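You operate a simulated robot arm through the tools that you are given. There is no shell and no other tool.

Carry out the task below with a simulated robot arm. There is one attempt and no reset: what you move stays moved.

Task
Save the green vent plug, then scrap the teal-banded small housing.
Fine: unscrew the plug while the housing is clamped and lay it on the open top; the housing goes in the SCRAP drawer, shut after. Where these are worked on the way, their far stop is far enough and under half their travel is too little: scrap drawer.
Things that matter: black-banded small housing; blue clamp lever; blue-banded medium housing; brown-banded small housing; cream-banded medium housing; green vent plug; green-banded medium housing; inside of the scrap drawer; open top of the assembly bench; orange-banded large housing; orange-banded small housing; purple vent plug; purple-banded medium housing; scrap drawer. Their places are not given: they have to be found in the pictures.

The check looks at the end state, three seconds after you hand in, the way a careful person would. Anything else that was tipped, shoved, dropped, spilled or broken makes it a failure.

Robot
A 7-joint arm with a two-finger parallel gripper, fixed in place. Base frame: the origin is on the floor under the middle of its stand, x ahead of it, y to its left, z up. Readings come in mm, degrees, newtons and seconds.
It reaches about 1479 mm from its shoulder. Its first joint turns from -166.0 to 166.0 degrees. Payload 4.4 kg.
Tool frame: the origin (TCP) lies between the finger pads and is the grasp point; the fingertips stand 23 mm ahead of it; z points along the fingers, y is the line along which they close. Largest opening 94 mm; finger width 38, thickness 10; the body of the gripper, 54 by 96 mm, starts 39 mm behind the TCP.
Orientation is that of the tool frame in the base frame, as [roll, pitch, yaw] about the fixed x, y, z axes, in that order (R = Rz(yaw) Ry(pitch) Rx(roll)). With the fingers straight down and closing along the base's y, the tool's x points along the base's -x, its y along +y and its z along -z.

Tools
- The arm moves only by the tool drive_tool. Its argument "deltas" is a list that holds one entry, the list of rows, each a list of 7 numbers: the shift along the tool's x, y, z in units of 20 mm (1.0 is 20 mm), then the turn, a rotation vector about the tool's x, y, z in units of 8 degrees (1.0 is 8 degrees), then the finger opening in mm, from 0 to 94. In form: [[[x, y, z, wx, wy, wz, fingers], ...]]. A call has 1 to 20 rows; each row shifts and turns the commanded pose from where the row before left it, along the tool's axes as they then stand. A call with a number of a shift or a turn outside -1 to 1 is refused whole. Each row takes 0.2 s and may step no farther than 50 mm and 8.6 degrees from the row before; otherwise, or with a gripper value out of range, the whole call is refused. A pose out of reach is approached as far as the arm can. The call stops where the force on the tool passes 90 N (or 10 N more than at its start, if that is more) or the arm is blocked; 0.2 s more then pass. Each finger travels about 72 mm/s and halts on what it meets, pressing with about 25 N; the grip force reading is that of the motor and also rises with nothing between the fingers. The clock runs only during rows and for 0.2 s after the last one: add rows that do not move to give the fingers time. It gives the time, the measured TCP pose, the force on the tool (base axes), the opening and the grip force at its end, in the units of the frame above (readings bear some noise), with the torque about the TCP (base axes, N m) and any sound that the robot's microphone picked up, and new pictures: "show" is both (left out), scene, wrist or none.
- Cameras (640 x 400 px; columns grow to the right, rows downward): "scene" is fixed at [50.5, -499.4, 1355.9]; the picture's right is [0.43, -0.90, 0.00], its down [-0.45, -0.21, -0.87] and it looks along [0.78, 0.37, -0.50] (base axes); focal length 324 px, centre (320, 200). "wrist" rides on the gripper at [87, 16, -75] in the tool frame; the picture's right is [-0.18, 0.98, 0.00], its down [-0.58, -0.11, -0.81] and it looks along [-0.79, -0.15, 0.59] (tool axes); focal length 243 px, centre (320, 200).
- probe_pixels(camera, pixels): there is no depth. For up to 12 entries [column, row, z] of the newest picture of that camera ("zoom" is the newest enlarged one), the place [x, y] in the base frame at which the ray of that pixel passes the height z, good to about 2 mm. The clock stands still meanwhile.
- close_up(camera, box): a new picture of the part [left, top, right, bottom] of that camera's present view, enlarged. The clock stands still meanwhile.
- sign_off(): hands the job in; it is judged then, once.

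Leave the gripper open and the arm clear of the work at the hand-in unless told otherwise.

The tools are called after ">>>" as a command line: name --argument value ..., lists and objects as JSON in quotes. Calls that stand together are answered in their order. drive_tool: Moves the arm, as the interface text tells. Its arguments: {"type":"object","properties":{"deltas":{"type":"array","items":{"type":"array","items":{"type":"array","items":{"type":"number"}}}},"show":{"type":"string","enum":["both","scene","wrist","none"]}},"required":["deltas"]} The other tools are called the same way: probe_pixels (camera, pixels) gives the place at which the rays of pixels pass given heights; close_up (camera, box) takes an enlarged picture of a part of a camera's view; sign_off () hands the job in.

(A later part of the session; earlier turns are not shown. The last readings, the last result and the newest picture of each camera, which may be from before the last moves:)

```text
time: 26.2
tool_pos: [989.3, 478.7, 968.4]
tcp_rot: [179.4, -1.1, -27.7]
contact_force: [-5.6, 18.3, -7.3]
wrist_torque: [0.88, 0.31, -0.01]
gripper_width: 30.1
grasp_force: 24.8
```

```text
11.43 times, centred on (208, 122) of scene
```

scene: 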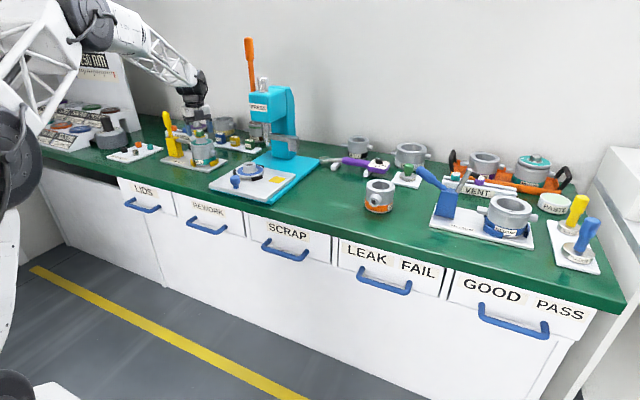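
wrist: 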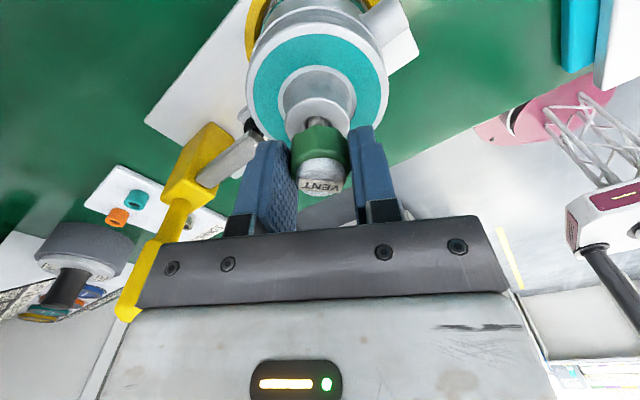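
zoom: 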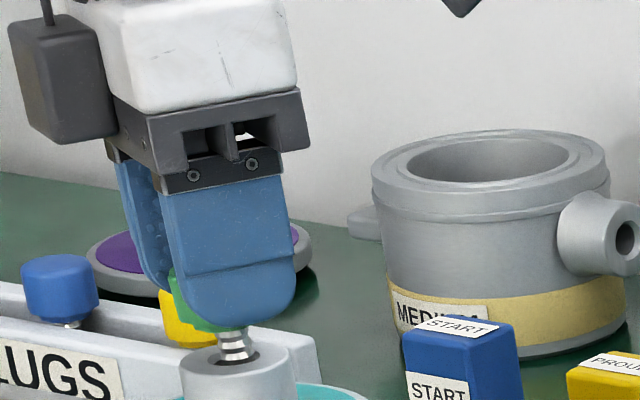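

The plug rises freely with only -7 N in z. I'll lift it another 80 mm to clear the hole.

>>> drive_tool --deltas '[[[0, 0, -0.3, 0, 0, 0, 10], [0, 0, -0.6, 0, 0, 0, 10], [0, 0, -0.8, 0, 0, 0, 10], [0, 0, -0.8, 0, 0, 0, 10], [0, 0, -0.8, 0, 0, 0, 10], [0, 0, -0.8, 0, 0, 0, 10], [0, 0, 0, 0, 0, 0, 10]]]' --show "both"

>>> close_up --camera "scene" --box '[160, 80, 256, 140]'

```text
time: 27.8
tool_pos: [988.5, 480.3, 1050.0]
tcp_rot: [179.5, -1.0, -27.7]
contact_force: [0.5, -0.4, -0.3]
wrist_torque: [-0.02, 0.0, -0.01]
gripper_width: 30.3
grasp_force: 25.0
```

scene: 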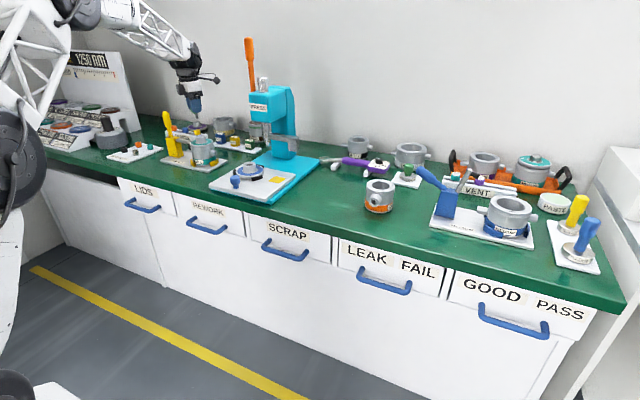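
wrist: 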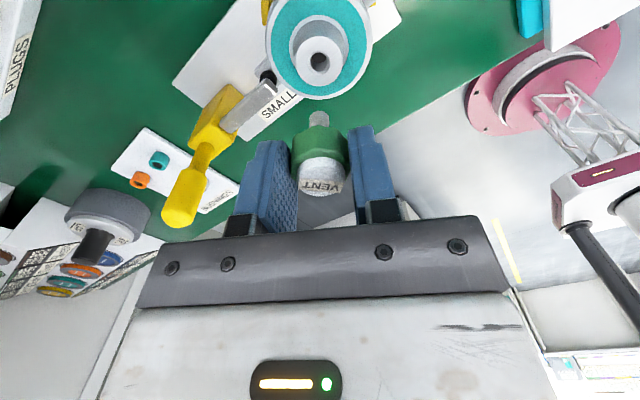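

```text
6.67 times, centred on (208, 110) of scene
```

zoom: 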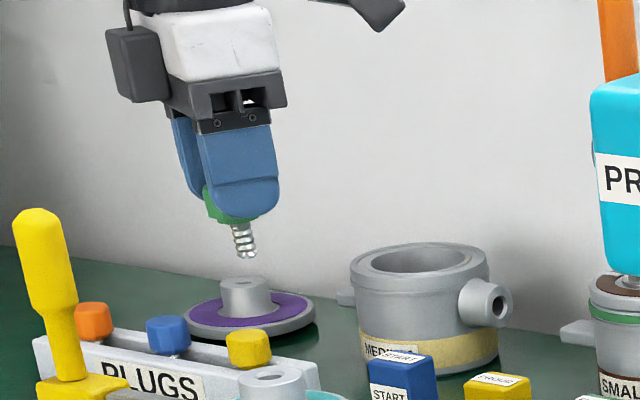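

The plug is out and held, stem down. Next I need a clear patch of bench, and the open green area between the press and the orange housing (scene about (335,190)) looks free. I'll probe around it.

>>> probe_pixels --camera "scene" --pixels '[[335, 190, 800], [320, 185, 800], [345, 180, 800], [378, 212, 800], [272, 204, 800], [320, 162, 800], [335, 166, 800], [366, 174, 800], [310, 219, 800], [340, 205, 800], [300, 200, 800]]'

>>> close_up --camera "scene" --box '[260, 130, 420, 230]'

```text
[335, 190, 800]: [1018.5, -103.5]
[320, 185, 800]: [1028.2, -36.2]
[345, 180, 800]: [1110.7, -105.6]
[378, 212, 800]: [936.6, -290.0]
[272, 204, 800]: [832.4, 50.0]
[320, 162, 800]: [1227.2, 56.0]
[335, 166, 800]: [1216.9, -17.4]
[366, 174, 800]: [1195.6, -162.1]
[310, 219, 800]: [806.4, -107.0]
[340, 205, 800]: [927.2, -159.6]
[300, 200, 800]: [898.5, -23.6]
```

```text
4.00 times, centred on (340, 180) of scene
```

zoom: 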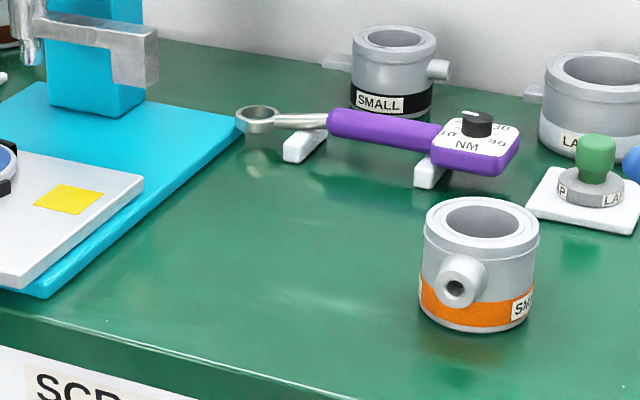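

The patch around (1010, -75) is clear: the press plate edge is at y≈50, the orange housing beyond y≈-240 and the wrench beyond x≈1180. First I'll unwind the wrist to yaw 180 at this height and take out the 1° tilt.

>>> drive_tool --deltas '[[[0, 0, 0, 0, 0, 1, 10], [0, 0, 0, 0, 0, 1, 10], [0, 0, 0, 0, 0, 1, 10], [0, 0, 0, 0, 0, 1, 10], [0, 0, 0, 0, 0, 1, 10], [0, 0, 0, 0, 0, 1, 10], [0, 0, 0, 0, 0, 1, 10], [0, 0, 0, 0, 0, 1, 10], [0, 0, 0, 0, 0, 1, 10], [0, 0, 0, 0, 0, 1, 10], [0, 0, 0, 0, 0, 1, 10], [0, 0, 0, 0, 0, 1, 10], [0, 0, 0, 0, 0, 1, 10], [0, 0, 0, 0, 0, 1, 10], [0, 0, 0, 0, 0, 1, 10], [0, 0, 0, 0, 0, 1, 10], [0, 0, 0, 0, 0, 1, 10], [0, 0, 0, 0, 0, 1, 10], [0, 0, 0, 0, 0, 1, 10], [0, 0, 0, -0.113, 0.082, 0, 10]]]' --show "both"

```text
time: 32.0
tool_pos: [988.4, 479.8, 1050.5]
tcp_rot: [-179.9, 0.0, -179.7]
contact_force: [-1.0, -0.3, -0.7]
wrist_torque: [0.01, 0.03, 0.01]
gripper_width: 29.9
grasp_force: 24.9
```

scene: 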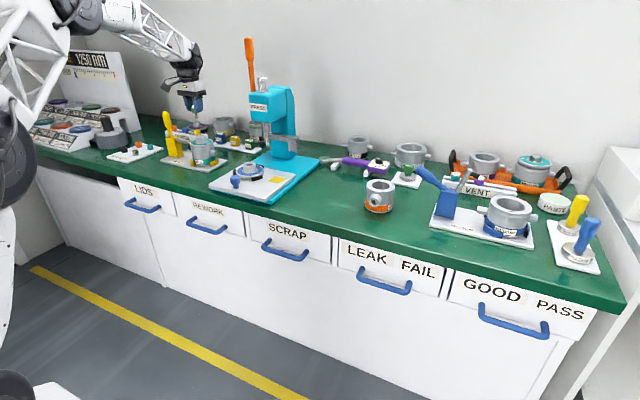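
wrist: 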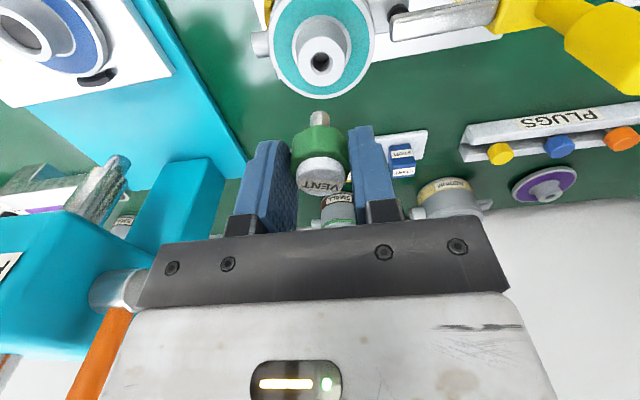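

Rotation is done and the pose is straight. Now I'll back out to x≈750 and rise, then travel in front of the bench toward lower y, keeping clear of the press.

>>> drive_tool --deltas '[[[1, 0, -0.5, 0, 0, 0, 10], [1, 0, -0.5, 0, 0, 0, 10], [1, 0, -0.5, 0, 0, 0, 10], [1, 0, -0.5, 0, 0, 0, 10], [1, 0, -0.5, 0, 0, 0, 10], [1, 0, -0.5, 0, 0, 0, 10], [1, 0, -0.5, 0, 0, 0, 10], [1, 0, -0.5, 0, 0, 0, 10], [1, 0, -0.5, 0, 0, 0, 10], [1, 0, -0.5, 0, 0, 0, 10], [1, -0.5, -0.5, 0, 0, 0, 10], [1, -1, 0, 0, 0, 0, 10], [0, -1, 0, 0, 0, 0, 10], [0, -1, 0, 0, 0, 0, 10], [0, -1, 0, 0, 0, 0, 10], [0, -1, 0, 0, 0, 0, 10], [0, -1, 0, 0, 0, 0, 10], [0, -1, 0, 0, 0, 0, 10], [0, -1, 0, 0, 0, 0, 10], [0, -1, 0, 0, 0, 0, 10]]]' --show "scene"

```text
time: 36.2
tool_pos: [748.9, 289.2, 1161.1]
tcp_rot: [-179.9, 0.0, -179.7]
contact_force: [-0.6, 0.0, -0.3]
wrist_torque: [0.02, 0.01, 0.05]
gripper_width: 30.0
grasp_force: 24.9
```

scene: 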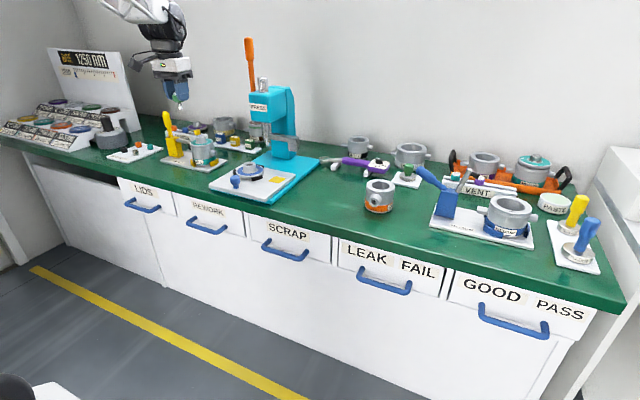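

The plug is still held at 30 mm. I'll continue along -y to about y≈-75.

>>> drive_tool --deltas '[[[0, -1, 0, 0, 0, 0, 10], [0, -1, 0, 0, 0, 0, 10], [0, -1, 0, 0, 0, 0, 10], [0, -1, 0, 0, 0, 0, 10], [0, -1, 0, 0, 0, 0, 10], [0, -1, 0, 0, 0, 0, 10], [0, -1, 0, 0, 0, 0, 10], [0, -1, 0, 0, 0, 0, 10], [0, -1, 0, 0, 0, 0, 10], [0, -1, 0, 0, 0, 0, 10], [0, -1, 0, 0, 0, 0, 10], [0, -1, 0, 0, 0, 0, 10], [0, -1, 0, 0, 0, 0, 10], [0, -1, 0, 0, 0, 0, 10], [0, -1, 0, 0, 0, 0, 10], [0, -1, 0, 0, 0, 0, 10], [0, -1, 0, 0, 0, 0, 10], [0, -1, 0, 0, 0, 0, 10]]]' --show "both"

```text
time: 40.0
tool_pos: [752.3, -73.2, 1159.7]
tcp_rot: [-179.9, 0.1, -179.7]
contact_force: [-0.1, 0.1, -0.4]
wrist_torque: [-0.05, -0.03, -0.02]
gripper_width: 30.0
grasp_force: 25.1
```

scene: 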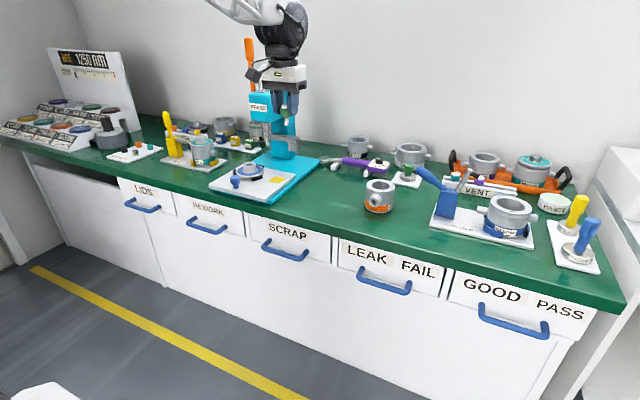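
wrist: 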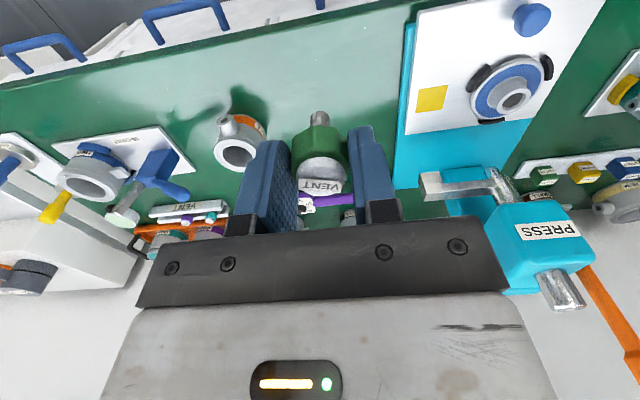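

The area straight ahead is open green bench, with the orange housing well to the left of the view and the press plate to the right. I'll move forward and down to about (980, -75, 920).

>>> drive_tool --deltas '[[[-0.95, 0, 1, 0, 0, 0, 10], [-0.95, 0, 1, 0, 0, 0, 10], [-0.95, 0, 1, 0, 0, 0, 10], [-0.95, 0, 1, 0, 0, 0, 10], [-0.95, 0, 1, 0, 0, 0, 10], [-0.95, 0, 1, 0, 0, 0, 10], [-0.95, 0, 1, 0, 0, 0, 10], [-0.95, 0, 1, 0, 0, 0, 10], [-0.95, 0, 1, 0, 0, 0, 10], [-0.95, 0, 1, 0, 0, 0, 10], [-0.95, 0, 1, 0, 0, 0, 10], [-0.95, 0, 1, 0, 0, 0, 10]]]' --show "both"

>>> close_up --camera "scene" --box '[270, 130, 398, 210]'

```text
time: 42.6
tool_pos: [980.5, -70.7, 920.4]
tcp_rot: [-179.9, 0.1, -179.7]
contact_force: [0.1, 0.5, 0.6]
wrist_torque: [-0.02, 0.01, 0.01]
gripper_width: 30.1
grasp_force: 24.7
```

scene: 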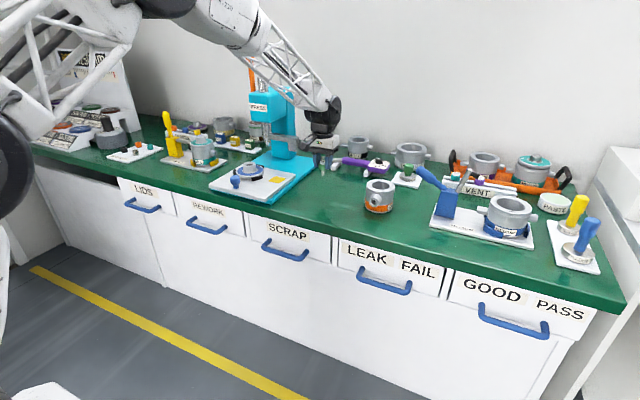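
wrist: 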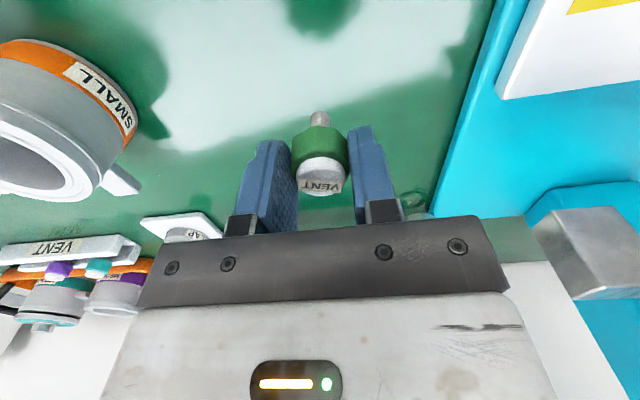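

```text
5.00 times, centred on (334, 170) of scene
```

zoom: 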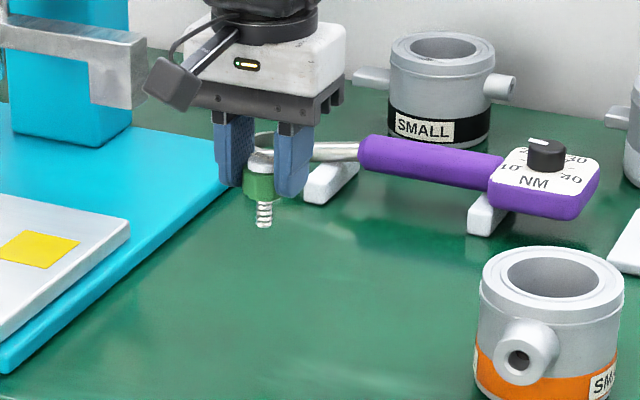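

The plug hangs above bare green bench with nothing within about 100 mm. I'll descend 56 mm, then approach contact in small steps.

>>> drive_tool --deltas '[[[0, 0, 1, 0, 0, 0, 10], [0, 0, 0.9, 0, 0, 0, 10], [0, 0, 0.9, 0, 0, 0, 10], [0, 0, 0, 0, 0, 0, 10]]]' --show "wrist"

>>> close_up --camera "scene" --box '[286, 150, 366, 200]'

```text
time: 43.6
tool_pos: [977.4, -70.6, 862.8]
tcp_rot: [-180.0, 0.1, -179.7]
contact_force: [0.6, -0.2, -0.6]
wrist_torque: [-0.03, 0.02, -0.01]
gripper_width: 30.1
grasp_force: 25.1
```

wrist: 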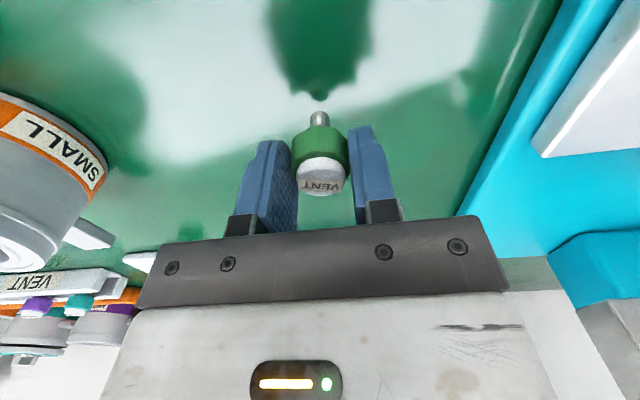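

```text
8.00 times, centred on (326, 175) of scene
```

zoom: 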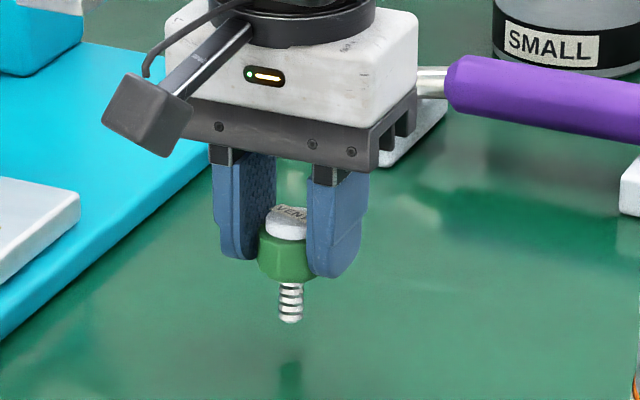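

The stem tip's reflection suggests it's about 12 mm above the bench. I'll lower 8 mm, then in 2 mm steps while watching the z force.

>>> drive_tool --deltas '[[[0, 0, 0.2, 0, 0, 0, 10], [0, 0, 0.2, 0, 0, 0, 10], [0, 0, 0, 0, 0, 0, 10]]]' --show "wrist"

>>> close_up --camera "scene" --box '[286, 150, 366, 200]'

```text
time: 44.4
tool_pos: [977.6, -70.2, 856.3]
tcp_rot: [-179.9, 0.1, -179.8]
contact_force: [-0.1, 0.4, -1.4]
wrist_torque: [0.01, -0.01, 0.0]
gripper_width: 29.9
grasp_force: 25.1
```

wrist: 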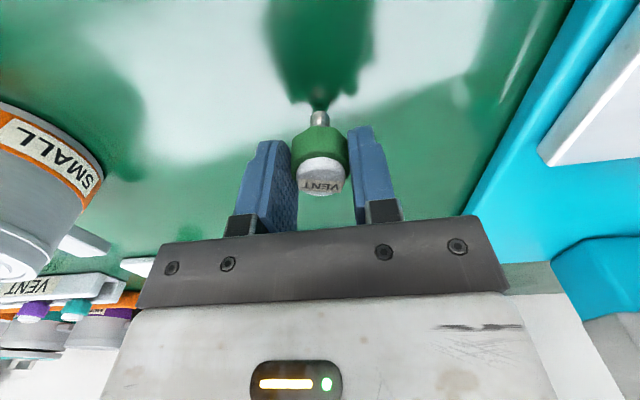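

```text
8.00 times, centred on (326, 175) of scene
```

zoom: 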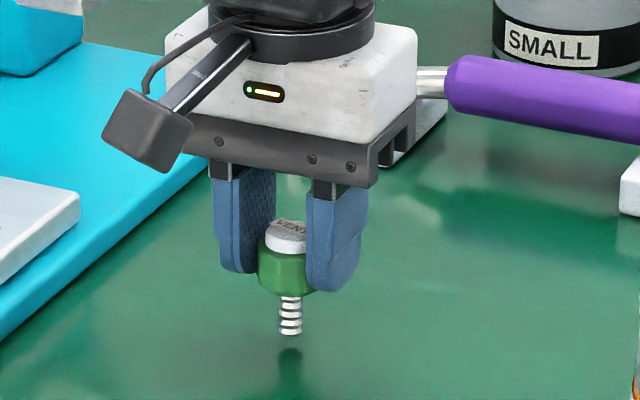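

There's still a gap of a few mm and no contact force. I'll lower 6 mm more in 2 mm rows.

>>> drive_tool --deltas '[[[0, 0, 0.1, 0, 0, 0, 10], [0, 0, 0.1, 0, 0, 0, 10], [0, 0, 0.1, 0, 0, 0, 10], [0, 0, 0, 0, 0, 0, 10]]]' --show "none"

>>> close_up --camera "scene" --box '[286, 150, 366, 200]'

```text
time: 45.4
tool_pos: [978.0, -70.1, 850.7]
tcp_rot: [-180.0, 0.1, -179.7]
contact_force: [-0.7, 0.4, 7.5]
wrist_torque: [0.01, 0.02, -0.01]
gripper_width: 30.2
grasp_force: 25.5
```

```text
8.00 times, centred on (326, 175) of scene
```

zoom: 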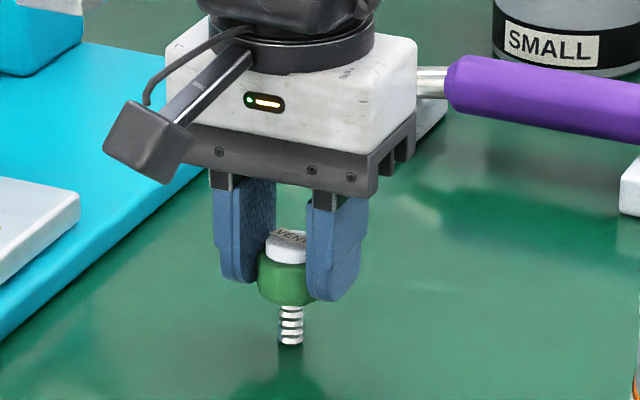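

There's 7.5 N of upward contact, so the stem tip rests on the bench. I'll open the fingers gradually so the plug lays over gently.

>>> drive_tool --deltas '[[[0, 0, 0, 0, 0, 0, 33], [0, 0, 0, 0, 0, 0, 37], [0, 0, 0, 0, 0, 0, 42], [0, 0, 0, 0, 0, 0, 48], [0, 0, 0, 0, 0, 0, 54], [0, 0, 0, 0, 0, 0, 60], [0, 0, 0, 0, 0, 0, 68], [0, 0, 0, 0, 0, 0, 78], [0, 0, 0, 0, 0, 0, 90], [0, 0, 0, 0, 0, 0, 94]]]' --show "both"

>>> close_up --camera "scene" --box '[286, 150, 366, 200]'

```text
time: 47.6
tool_pos: [978.2, -70.7, 850.6]
tcp_rot: [-179.9, 0.0, -179.7]
contact_force: [-0.9, -1.1, -0.1]
wrist_torque: [-0.01, 0.02, -0.01]
gripper_width: 94.0
grasp_force: 0.1
```

scene: 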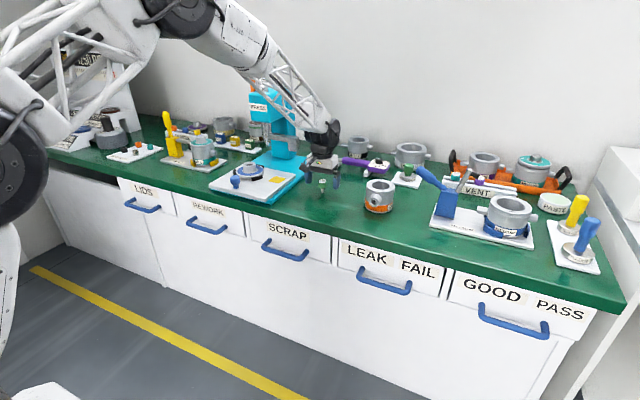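
wrist: 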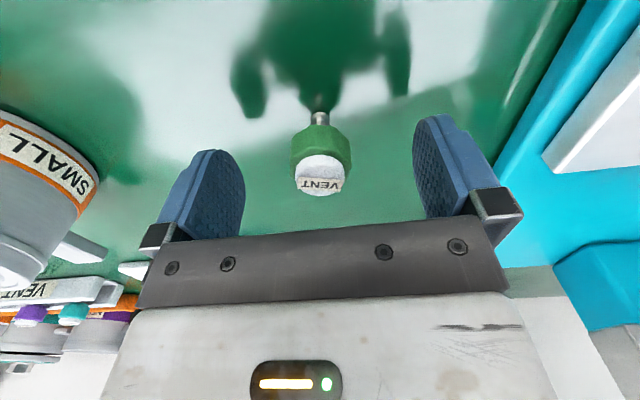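

```text
8.00 times, centred on (326, 175) of scene
```

zoom: 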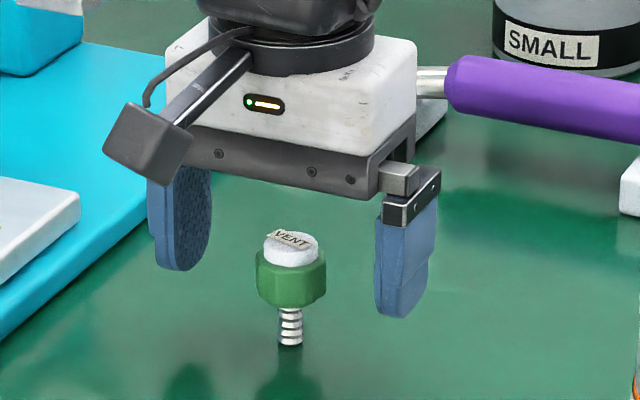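

The plug stands on its stem on clear bench. I'll lift straight up away from it, and probe the SCRAP handle posts in the scene picture to locate the drawer.

>>> drive_tool --deltas '[[[0, 0, -0.5, 0, 0, 0, 94], [0, 0, -1, 0, 0, 0, 94], [0, 0, -1, 0, 0, 0, 94], [0, 0, -1, 0, 0, 0, 94], [0, 0, -1, 0, 0, 0, 94], [0, 0, -1, 0, 0, 0, 94], [0, 0, -1, 0, 0, 0, 94], [0, 0, -1, 0, 0, 0, 94], [0, 0, -1, 0, 0, 0, 94], [0, 0, -1, 0, 0, 0, 94]]]' --show "both"

>>> probe_pixels --camera "scene" --pixels '[[269.5, 240, 640], [269.5, 240, 680], [269.5, 240, 720], [307, 250.75, 640], [307, 250.75, 680], [307, 250.75, 720], [263.75, 247.5, 640], [263.75, 247.5, 680], [301.25, 260, 640], [301.25, 260, 680], [292, 217, 770], [292, 217, 800]]'

```text
time: 49.8
tool_pos: [980.9, -71.6, 1040.3]
tcp_rot: [-179.9, 0.0, -179.7]
contact_force: [-0.9, 0.5, -1.0]
wrist_torque: [-0.02, -0.01, -0.01]
gripper_width: 94.1
grasp_force: 0.2
```

scene: 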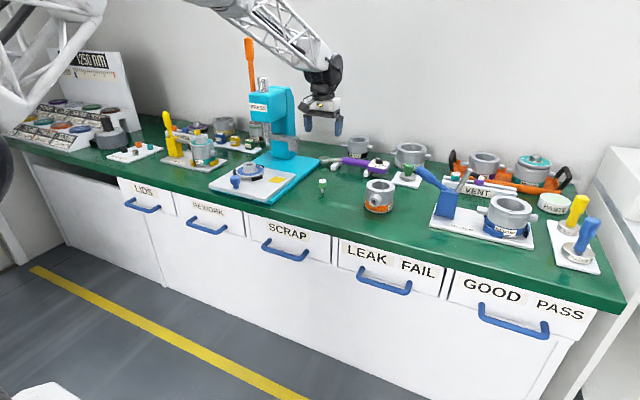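
wrist: 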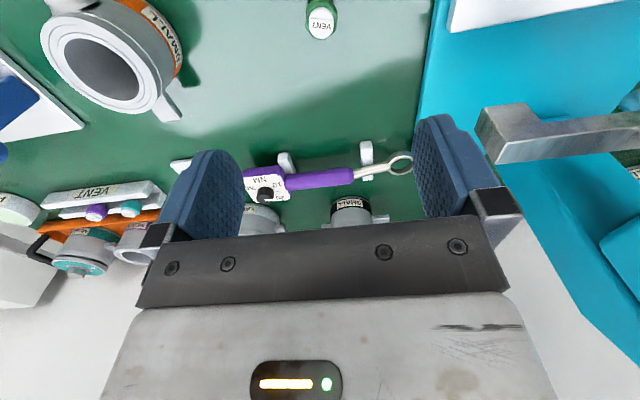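

```text
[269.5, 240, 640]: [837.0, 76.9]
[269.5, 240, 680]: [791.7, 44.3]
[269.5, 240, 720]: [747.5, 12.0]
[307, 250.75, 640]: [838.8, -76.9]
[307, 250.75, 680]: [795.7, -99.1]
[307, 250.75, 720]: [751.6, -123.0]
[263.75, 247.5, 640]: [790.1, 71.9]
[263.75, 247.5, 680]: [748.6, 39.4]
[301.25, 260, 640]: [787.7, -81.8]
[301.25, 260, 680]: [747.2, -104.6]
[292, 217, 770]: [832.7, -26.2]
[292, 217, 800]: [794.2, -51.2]
```

Bare-edge geometry suggests the handle bar is near x≈768, y from -93 to +55, z≈660. I'll retreat to in front of the bench at about (600, -20, 920) to view the handle with the wrist camera.

>>> drive_tool --deltas '[[[1, 0.2, 0, 0, 0, 0, 94], [1, 0.2, 0, 0, 0, 0, 94], [1, 0.2, 0, 0, 0, 0, 94], [1, 0.2, 0, 0, 0, 0, 94], [1, 0.2, 0, 0, 0, 0, 94], [1, 0.2, 0, 0, 0, 0, 94], [1, 0.2, 0, 0, 0, 0, 94], [1, 0.2, 0, 0, 0, 0, 94], [1, 0.2, 0, 0, 0, 0, 94], [1, 0.2, 0, 0, 0, 0, 94], [1, 0.2, 0, 0, 0, 0, 94], [1, 0.2, 0, 0, 0, 0, 94], [1, 0.2, 0, 0, 0, 0, 94], [1, 0, 1, 0, 0, 0, 94], [1, 0, 1, 0, 0, 0, 94], [1, 0, 1, 0, 0, 0, 94], [1, 0, 1, 0, 0, 0, 94], [1, 0, 1, 0, 0, 0, 94], [1, 0, 1, 0, 0, 0, 94]]]' --show "both"

```text
time: 53.8
tool_pos: [597.3, -19.6, 922.1]
tcp_rot: [-179.9, 0.0, -179.7]
contact_force: [1.2, 0.6, 0.3]
wrist_torque: [-0.01, 0.0, -0.01]
gripper_width: 93.7
grasp_force: 0.1
```

scene: 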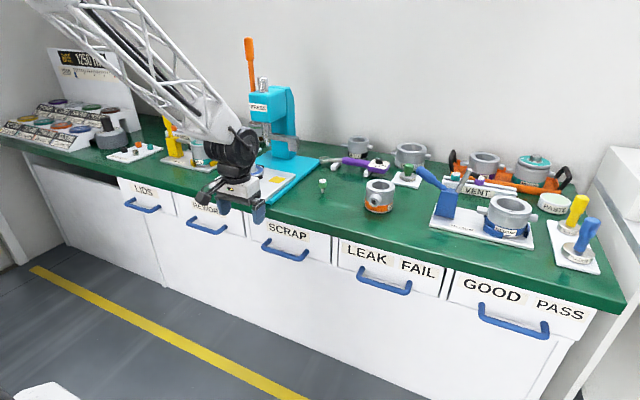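
wrist: 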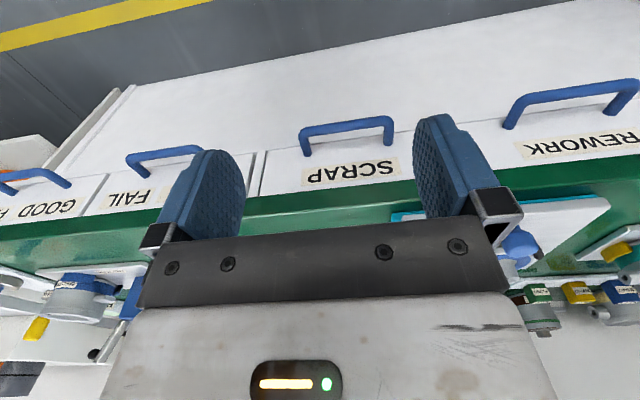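

The SCRAP handle shows in the wrist view at about (302–391, 118–155). I'll zoom in and probe it for triangulation.

>>> close_up --camera "wrist" --box '[260, 90, 440, 202]'

>>> close_up --camera "scene" --box '[240, 215, 352, 285]'

```text
3.56 times, centred on (350, 146) of wrist
```

zoom: 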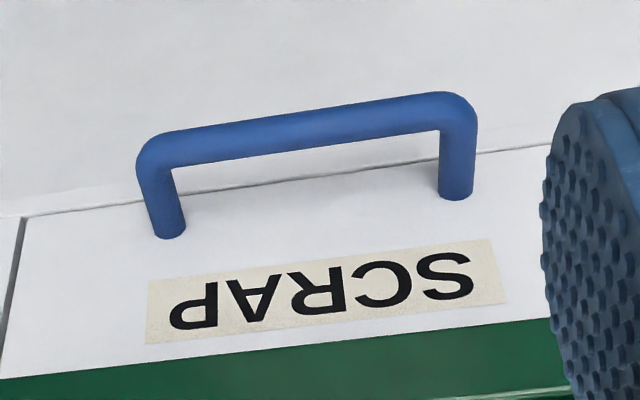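

```text
5.71 times, centred on (296, 250) of scene
```

zoom: 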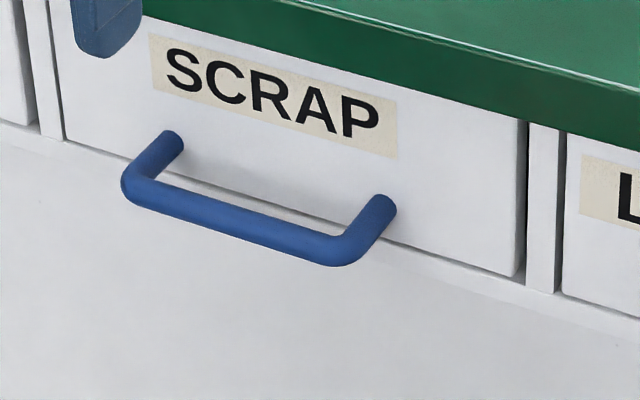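

I'll triangulate both bar corners and post bases from both cameras.

>>> probe_pixels --camera "wrist" --pixels '[[389.4, 120.7, 640], [389.4, 120.7, 660], [389.4, 120.7, 680], [303.6, 133.3, 640], [303.6, 133.3, 660], [303.6, 133.3, 680], [388.5, 144.6, 640], [388.5, 144.6, 660], [388.5, 144.6, 680], [307.8, 155, 640], [307.8, 155, 660], [307.8, 155, 680]]'

>>> probe_pixels --camera "scene" --pixels '[[262.75, 247.4, 640], [262.75, 247.4, 660], [262.75, 247.4, 680], [300.4, 258.75, 640], [300.4, 258.75, 660], [300.4, 258.75, 680], [270.6, 239.5, 640], [270.6, 239.5, 660], [270.6, 239.5, 680], [307.4, 250.9, 640], [307.4, 250.9, 660], [307.4, 250.9, 680]]'

```text
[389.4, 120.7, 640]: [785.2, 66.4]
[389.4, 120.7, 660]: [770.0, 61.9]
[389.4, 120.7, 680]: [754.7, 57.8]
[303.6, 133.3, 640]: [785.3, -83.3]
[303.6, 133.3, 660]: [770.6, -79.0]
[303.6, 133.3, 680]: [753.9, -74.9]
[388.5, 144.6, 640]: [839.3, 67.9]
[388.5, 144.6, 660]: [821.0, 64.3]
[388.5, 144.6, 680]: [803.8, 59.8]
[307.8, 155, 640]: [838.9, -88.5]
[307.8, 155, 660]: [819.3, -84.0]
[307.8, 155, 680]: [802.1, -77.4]
```

```text
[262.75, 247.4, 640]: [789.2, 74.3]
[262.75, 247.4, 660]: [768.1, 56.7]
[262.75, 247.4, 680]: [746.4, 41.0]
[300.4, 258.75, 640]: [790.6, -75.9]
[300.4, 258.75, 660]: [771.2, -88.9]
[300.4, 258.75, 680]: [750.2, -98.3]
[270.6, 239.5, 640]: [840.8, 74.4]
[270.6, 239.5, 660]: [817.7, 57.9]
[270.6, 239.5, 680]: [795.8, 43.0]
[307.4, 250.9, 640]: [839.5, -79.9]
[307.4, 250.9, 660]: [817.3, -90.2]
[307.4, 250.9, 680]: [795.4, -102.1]
```

The handle bar's centre is at about (779, -9, 651), with the drawer face at x≈828. I'll turn the gripper so it closes in the x–z plane with the fingers pointing forward and down about 40°, staying at this safe spot.

>>> drive_tool --deltas '[[[0, 0, 0, 0, 0, 1, 94], [0, 0, 0, 0, 0, 1, 94], [0, 0, 0, 0, 0, 1, 94], [0, 0, 0, 0, 0, 1, 94], [0, 0, 0, 0, 0, 1, 94], [0, 0, 0, 0, 0, 1, 80], [0, 0, 0, 0, 0, 1, 70], [0, 0, 0, 0, 0, 1, 60], [0, 0, 0, 0, 0, 1, 50], [0, 0, 0, 0, 0, 1, 42], [0, 0, 0, 0, 0, 1, 42], [0, 0, 0, 0, 0, 0.25, 42], [0, 0, 0, -1, 0, 0, 42], [0, 0, 0, -1, 0, 0, 42], [0, 0, 0, -1, 0, 0, 42], [0, 0, 0, -1, 0, 0, 42], [0, 0, 0, -1, 0, 0, 42]]]' --show "both"

```text
time: 57.6
tool_pos: [599.3, -20.8, 893.7]
tcp_rot: [142.5, -0.1, 90.3]
contact_force: [-0.3, -0.2, 0.4]
wrist_torque: [0.01, 0.05, 0.05]
gripper_width: 42.1
grasp_force: 0.0
stopped in row 17: the arm was blocked; the commanded pose is now the measured one
```

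scene: 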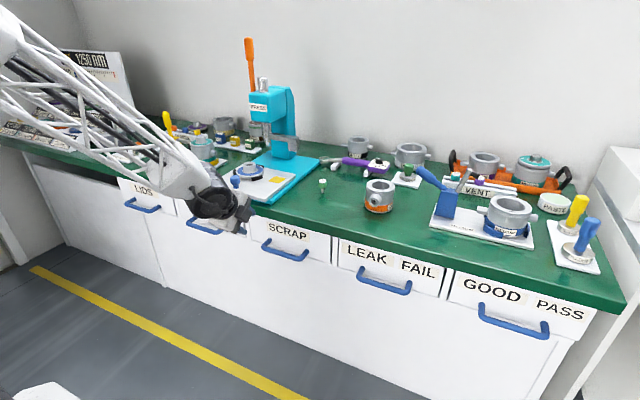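
wrist: 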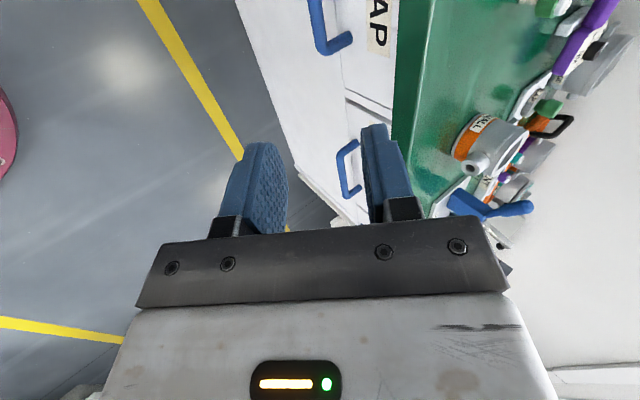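

The wrist got blocked near a straight-wrist pose at about 37° of tilt. A smaller tilt of about 22° still clears the bench edge, so I'll back the tilt off to that and check the pose.

>>> drive_tool --deltas '[[[0, 0, 0, 1, 0, 0, 42], [0, 0, 0, 0.875, 0, 0, 42], [0, 0, 0, 0, 0, 0, 42]]]' --show "scene"

```text
time: 58.6
tool_pos: [598.4, -21.0, 957.4]
tcp_rot: [151.2, 0.3, 90.4]
contact_force: [-0.2, -0.6, -0.6]
wrist_torque: [0.02, -0.09, 0.02]
gripper_width: 41.9
grasp_force: 0.0
stopped in row 3: the arm was blocked; the commanded pose is now the measured one
```

scene: 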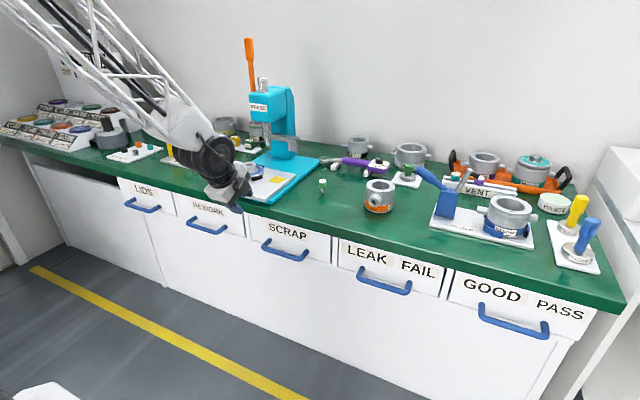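

The hand moved up to z 957 instead of only turning, which is a sign of a singular or branch-switching pose. I'll hold still for a moment to see whether it's stable.

>>> drive_tool --deltas '[[[0, 0, 0, 0, 0, 0, 42], [0, 0, 0, 0, 0, 0, 42]]]' --show "scene"

>>> close_up --camera "scene" --box '[0, 0, 320, 210]'

```text
time: 59.2
tool_pos: [598.2, -20.9, 957.1]
tcp_rot: [151.3, 0.2, 90.3]
contact_force: [0.4, -0.3, -0.4]
wrist_torque: [0.0, 0.02, 0.02]
gripper_width: 42.2
grasp_force: 0.1
```

scene: 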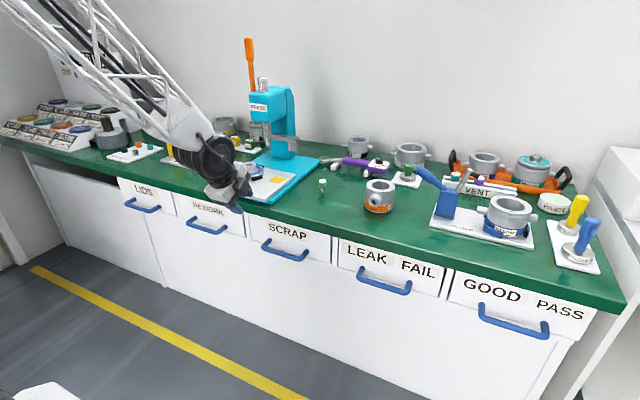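

```text
1.90 times, centred on (160, 105) of scene
```

zoom: 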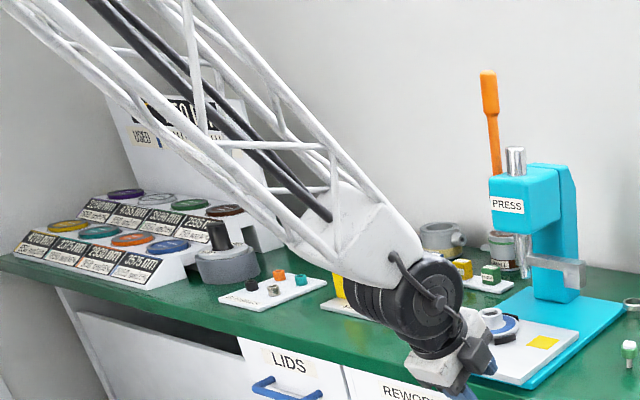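

It's stable now at (598, -21, 957), tilted about 29°. This is free space, so I'll try tilting right past the straight-wrist region toward fingers nearly horizontal. That is a better-conditioned pose for pulling a drawer.

>>> drive_tool --deltas '[[[0, 0, 0, -1, 0, 0, 42], [0, 0, 0, -1, 0, 0, 42], [0, 0, 0, -1, 0, 0, 42], [0, 0, 0, -1, 0, 0, 42], [0, 0, 0, -1, 0, 0, 42], [0, 0, 0, -1, 0, 0, 42], [0, 0, 0, 0, 0, 0, 42]]]' --show "scene"

```text
time: 61.0
tool_pos: [591.7, -9.0, 846.4]
tcp_rot: [128.2, -3.7, 94.0]
contact_force: [0.8, -0.2, 0.6]
wrist_torque: [0.02, 0.01, -0.02]
gripper_width: 42.0
grasp_force: 0.1
out of reach, approached as far as the arm can: row 4, 5, 6
stopped in row 7: the arm was blocked; the commanded pose is now the measured one
```

scene: 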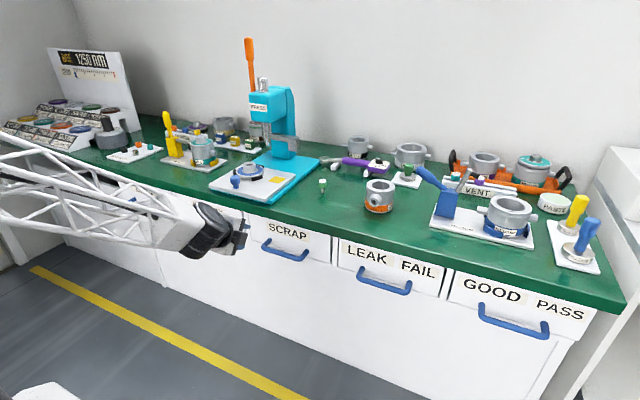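

Near-horizontal isn't reachable, so the wrist can't bend past straight. A better plan is to keep the fingers vertical with the gripper fully open and closing along x, hook the front finger behind the bar and pull. I'll tilt the hand back to vertical here in free space.

>>> drive_tool --deltas '[[[0, 0, 0, 1, 0, 0, 60], [0, 0, 0, 1, 0, 0, 70], [0, 0, 0, 1, 0, 0, 80], [0, 0, 0, 0, 0, 0, 94]]]' --show "scene"

```text
time: 62.2
tool_pos: [589.1, -7.7, 1012.4]
tcp_rot: [135.8, -1.6, 94.7]
contact_force: [0.0, 0.1, -1.1]
wrist_torque: [-0.03, -0.05, 0.02]
gripper_width: 93.8
grasp_force: 0.1
stopped in row 4: the arm was blocked; the commanded pose is now the measured one
```

scene: 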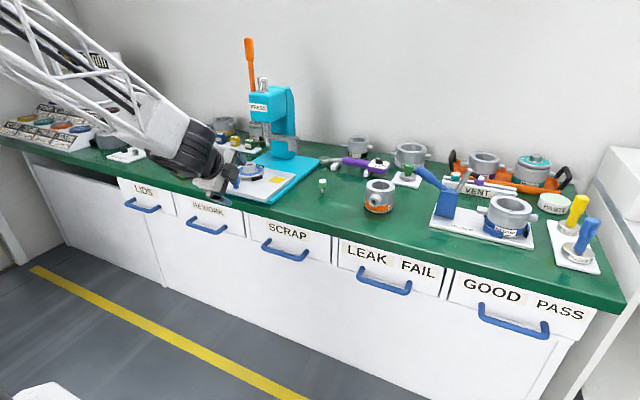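

It rose to z 1012 as the arm reshaped, still in free space. I'll continue tilting back toward vertical.

>>> drive_tool --deltas '[[[0, 0, 0, 0, 0, 0, 94], [0, 0, 0, 1, 0, 0, 94], [0, 0, 0, 1, 0, 0, 94], [0, 0, 0, 0, 0, 0, 94]]]' --show "scene"

```text
time: 63.2
tool_pos: [589.8, -1.6, 1019.4]
tcp_rot: [147.0, -2.9, 95.7]
contact_force: [1.0, 0.3, 0.3]
wrist_torque: [-0.01, 0.02, 0.01]
gripper_width: 94.0
grasp_force: 0.1
out of reach, approached as far as the arm can: row 2, 3
```

scene: 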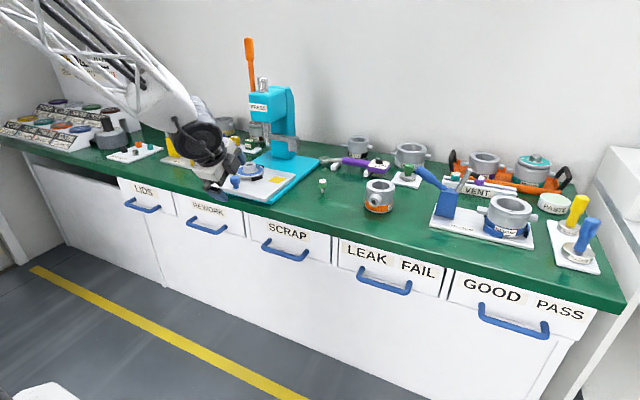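

The arm reports out of reach and seems to be on a flipped wrist branch. I'll look closely at the wrist before choosing the next motion.

>>> close_up --camera "scene" --box '[100, 80, 292, 200]'

>>> drive_tool --deltas '[[[0, 0, 0, 0, 0, 0, 94]]]' --show "wrist"

```text
3.33 times, centred on (196, 140) of scene
```

zoom: 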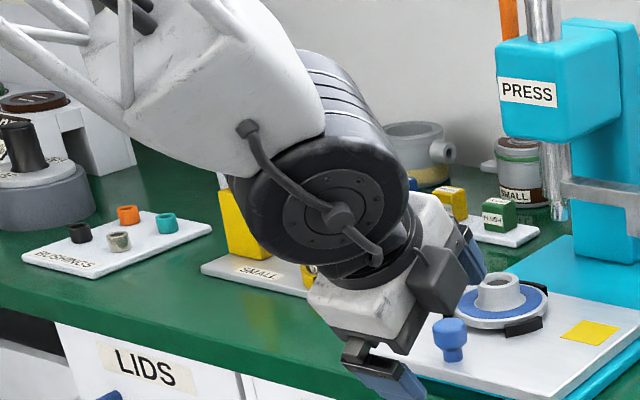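

```text
time: 63.6
tool_pos: [589.3, -1.1, 1020.0]
tcp_rot: [147.0, -2.9, 95.8]
contact_force: [0.7, -0.7, -0.1]
wrist_torque: [-0.02, -0.02, -0.01]
gripper_width: 94.0
grasp_force: 0.1
```

wrist: 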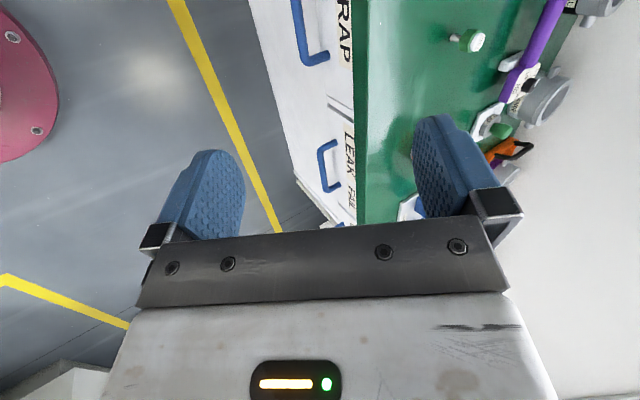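

I'll test a sideways tilt (about the tool y axis) to swing the hand around the forearm direction rather than through it, and watch whether the arm follows accurately.

>>> drive_tool --deltas '[[[0, 0, 0, 0, 1, 0, 94], [0, 0, 0, 0, 1, 0, 94], [0, 0, 0, 0, 1, 0, 94], [0, 0, 0, 0, 0, 0, 94]]]' --show "scene"

```text
time: 64.6
tool_pos: [591.3, -2.3, 1019.2]
tcp_rot: [143.8, -22.8, 109.7]
contact_force: [-0.8, -0.6, -0.4]
wrist_torque: [-0.02, 0.05, -0.03]
gripper_width: 94.2
grasp_force: 0.1
```

scene: 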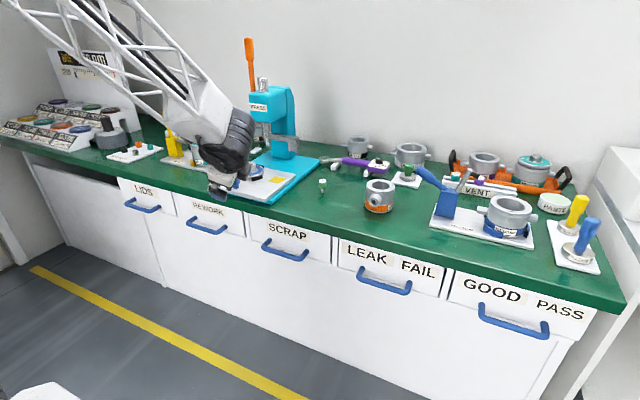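

Sideways tilting tracks perfectly. The hand now leans toward +y and I've gone around the singular direction, so I'll swing it down to vertical along a direct arc.

>>> drive_tool --deltas '[[[0, 0, 0, 0.7122, -0.5065, 0, 94], [0, 0, 0, 0.7122, -0.5065, 0, 94], [0, 0, 0, 0.7122, -0.5065, 0, 94], [0, 0, 0, 0.7122, -0.5065, 0, 94], [0, 0, 0, 0.7122, -0.5065, 0, 94], [0, 0, 0, 0.7122, -0.5065, 0, 94], [0, 0, 0, 0, 0, 0, 94]]]' --show "scene"

```text
time: 66.2
tool_pos: [590.1, -2.7, 1018.2]
tcp_rot: [-179.8, 0.1, 102.0]
contact_force: [0.9, 0.7, -0.2]
wrist_torque: [-0.01, 0.02, 0.02]
gripper_width: 94.0
grasp_force: 0.0
```

scene: 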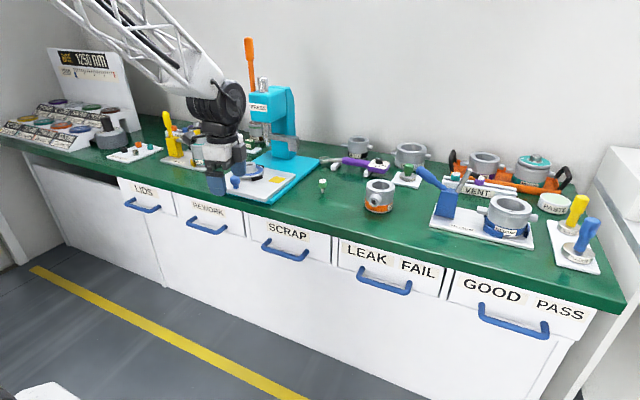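

The hand is vertical again at yaw 102. I'll square it to yaw 90 and move to in front of the drawer at about (735, -9, 800), keeping the front finger short of the bench edge (x≈806).

>>> drive_tool --deltas '[[[0, 0, 0, 0, 0, 0.75, 94], [0, 0, 0, 0, 0, 0.75, 94], [-0.03, 0.66, 0.99, 0, 0, 0, 94], [-0.03, 0.66, 0.99, 0, 0, 0, 94], [-0.03, 0.66, 0.99, 0, 0, 0, 94], [-0.03, 0.66, 0.99, 0, 0, 0, 94], [-0.03, 0.66, 0.99, 0, 0, 0, 94], [-0.03, 0.66, 0.99, 0, 0, 0, 94], [-0.03, 0.66, 0.99, 0, 0, 0, 94], [-0.03, 0.66, 0.99, 0, 0, 0, 94], [-0.03, 0.66, 0.99, 0, 0, 0, 94], [-0.03, 0.66, 0.99, 0, 0, 0, 94], [-0.03, 0.6, 0.99, 0, 0, 0, 94], [0, 0, 0, 0, 0, 0, 94]]]' --show "both"

```text
time: 69.2
tool_pos: [734.2, -8.1, 801.2]
tcp_rot: [-179.9, 0.2, 90.1]
contact_force: [0.1, -0.3, 1.0]
wrist_torque: [0.03, 0.02, 0.01]
gripper_width: 94.0
grasp_force: 0.1
```

scene: 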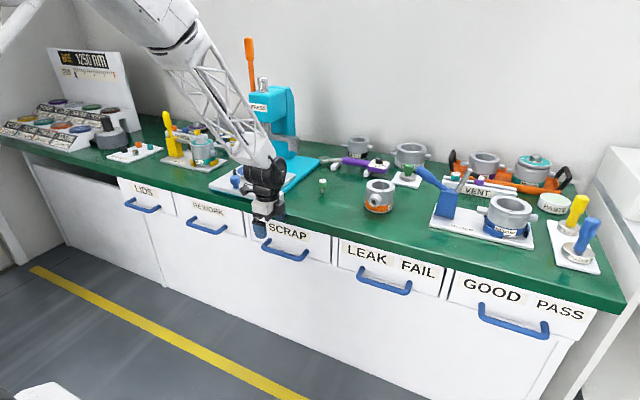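
wrist: 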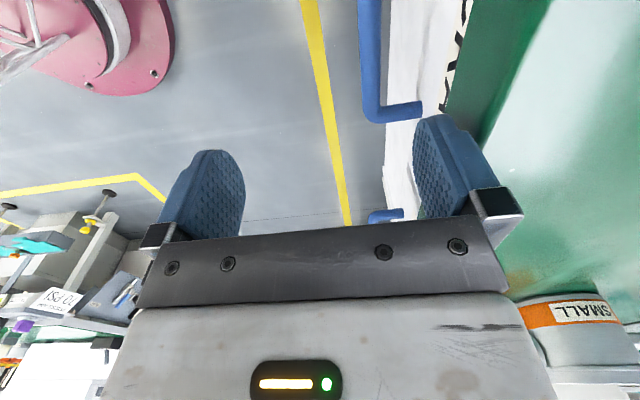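

The wrist view shows the blue bar at column ~370, between the fingers and just behind the front finger's line, with the post going right to the drawer. I'll descend 100 mm to put the fingertips just above the bar level.

>>> drive_tool --deltas '[[[0, 0, 1, 0, 0, 0, 94], [0, 0, 1, 0, 0, 0, 94], [0, 0, 1, 0, 0, 0, 94], [0, 0, 1, 0, 0, 0, 94], [0, 0, 1, 0, 0, 0, 94], [0, 0, 0, 0, 0, 0, 94]]]' --show "both"

>>> close_up --camera "scene" --box '[220, 170, 348, 270]'

```text
time: 70.6
tool_pos: [733.2, -8.5, 700.1]
tcp_rot: [-179.9, 0.1, 90.1]
contact_force: [-0.7, -0.3, 0.6]
wrist_torque: [0.01, 0.0, 0.0]
gripper_width: 93.9
grasp_force: 0.1
```

scene: 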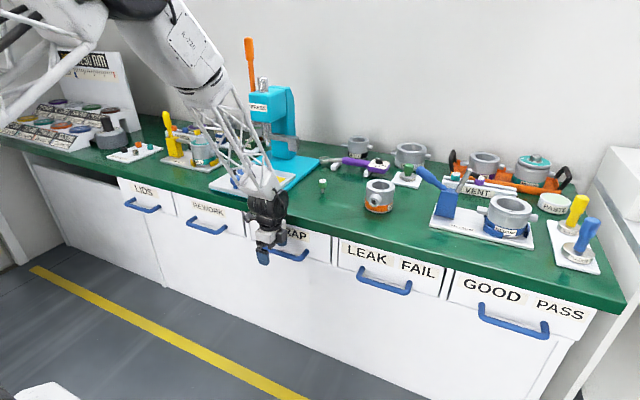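
wrist: 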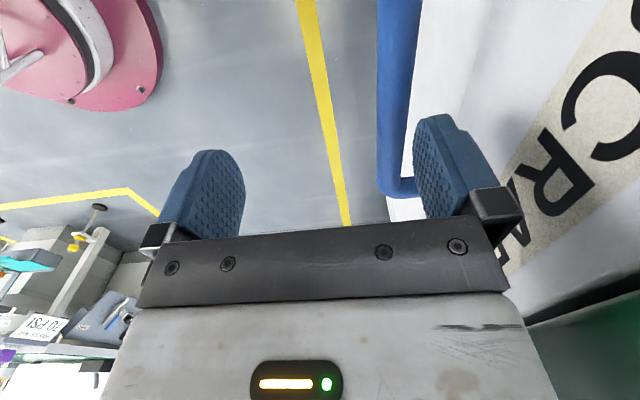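

```text
4.00 times, centred on (284, 220) of scene
```

zoom: 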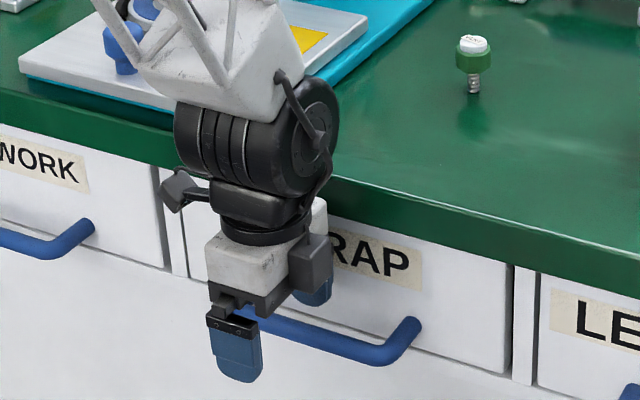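

The bar is visible at columns 378–418. I'll probe its edges at bar height to confirm its x before sliding forward.

>>> probe_pixels --camera "wrist" --pixels '[[377, 60, 651], [421, 60, 651], [377, 120, 651], [416, 120, 651], [378, 160, 651], [398, 190, 651], [425, 60, 651], [440, 60, 651]]'

>>> close_up --camera "wrist" --box '[340, 60, 580, 210]'

```text
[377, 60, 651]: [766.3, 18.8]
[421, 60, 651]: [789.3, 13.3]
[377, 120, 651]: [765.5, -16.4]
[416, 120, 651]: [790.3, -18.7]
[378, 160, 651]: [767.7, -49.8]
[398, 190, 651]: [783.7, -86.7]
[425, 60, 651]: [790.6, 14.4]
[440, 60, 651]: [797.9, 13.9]
```

```text
2.67 times, centred on (460, 135) of wrist
```

zoom: 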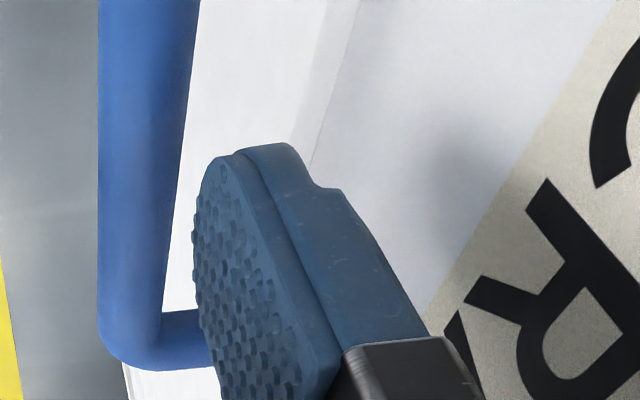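

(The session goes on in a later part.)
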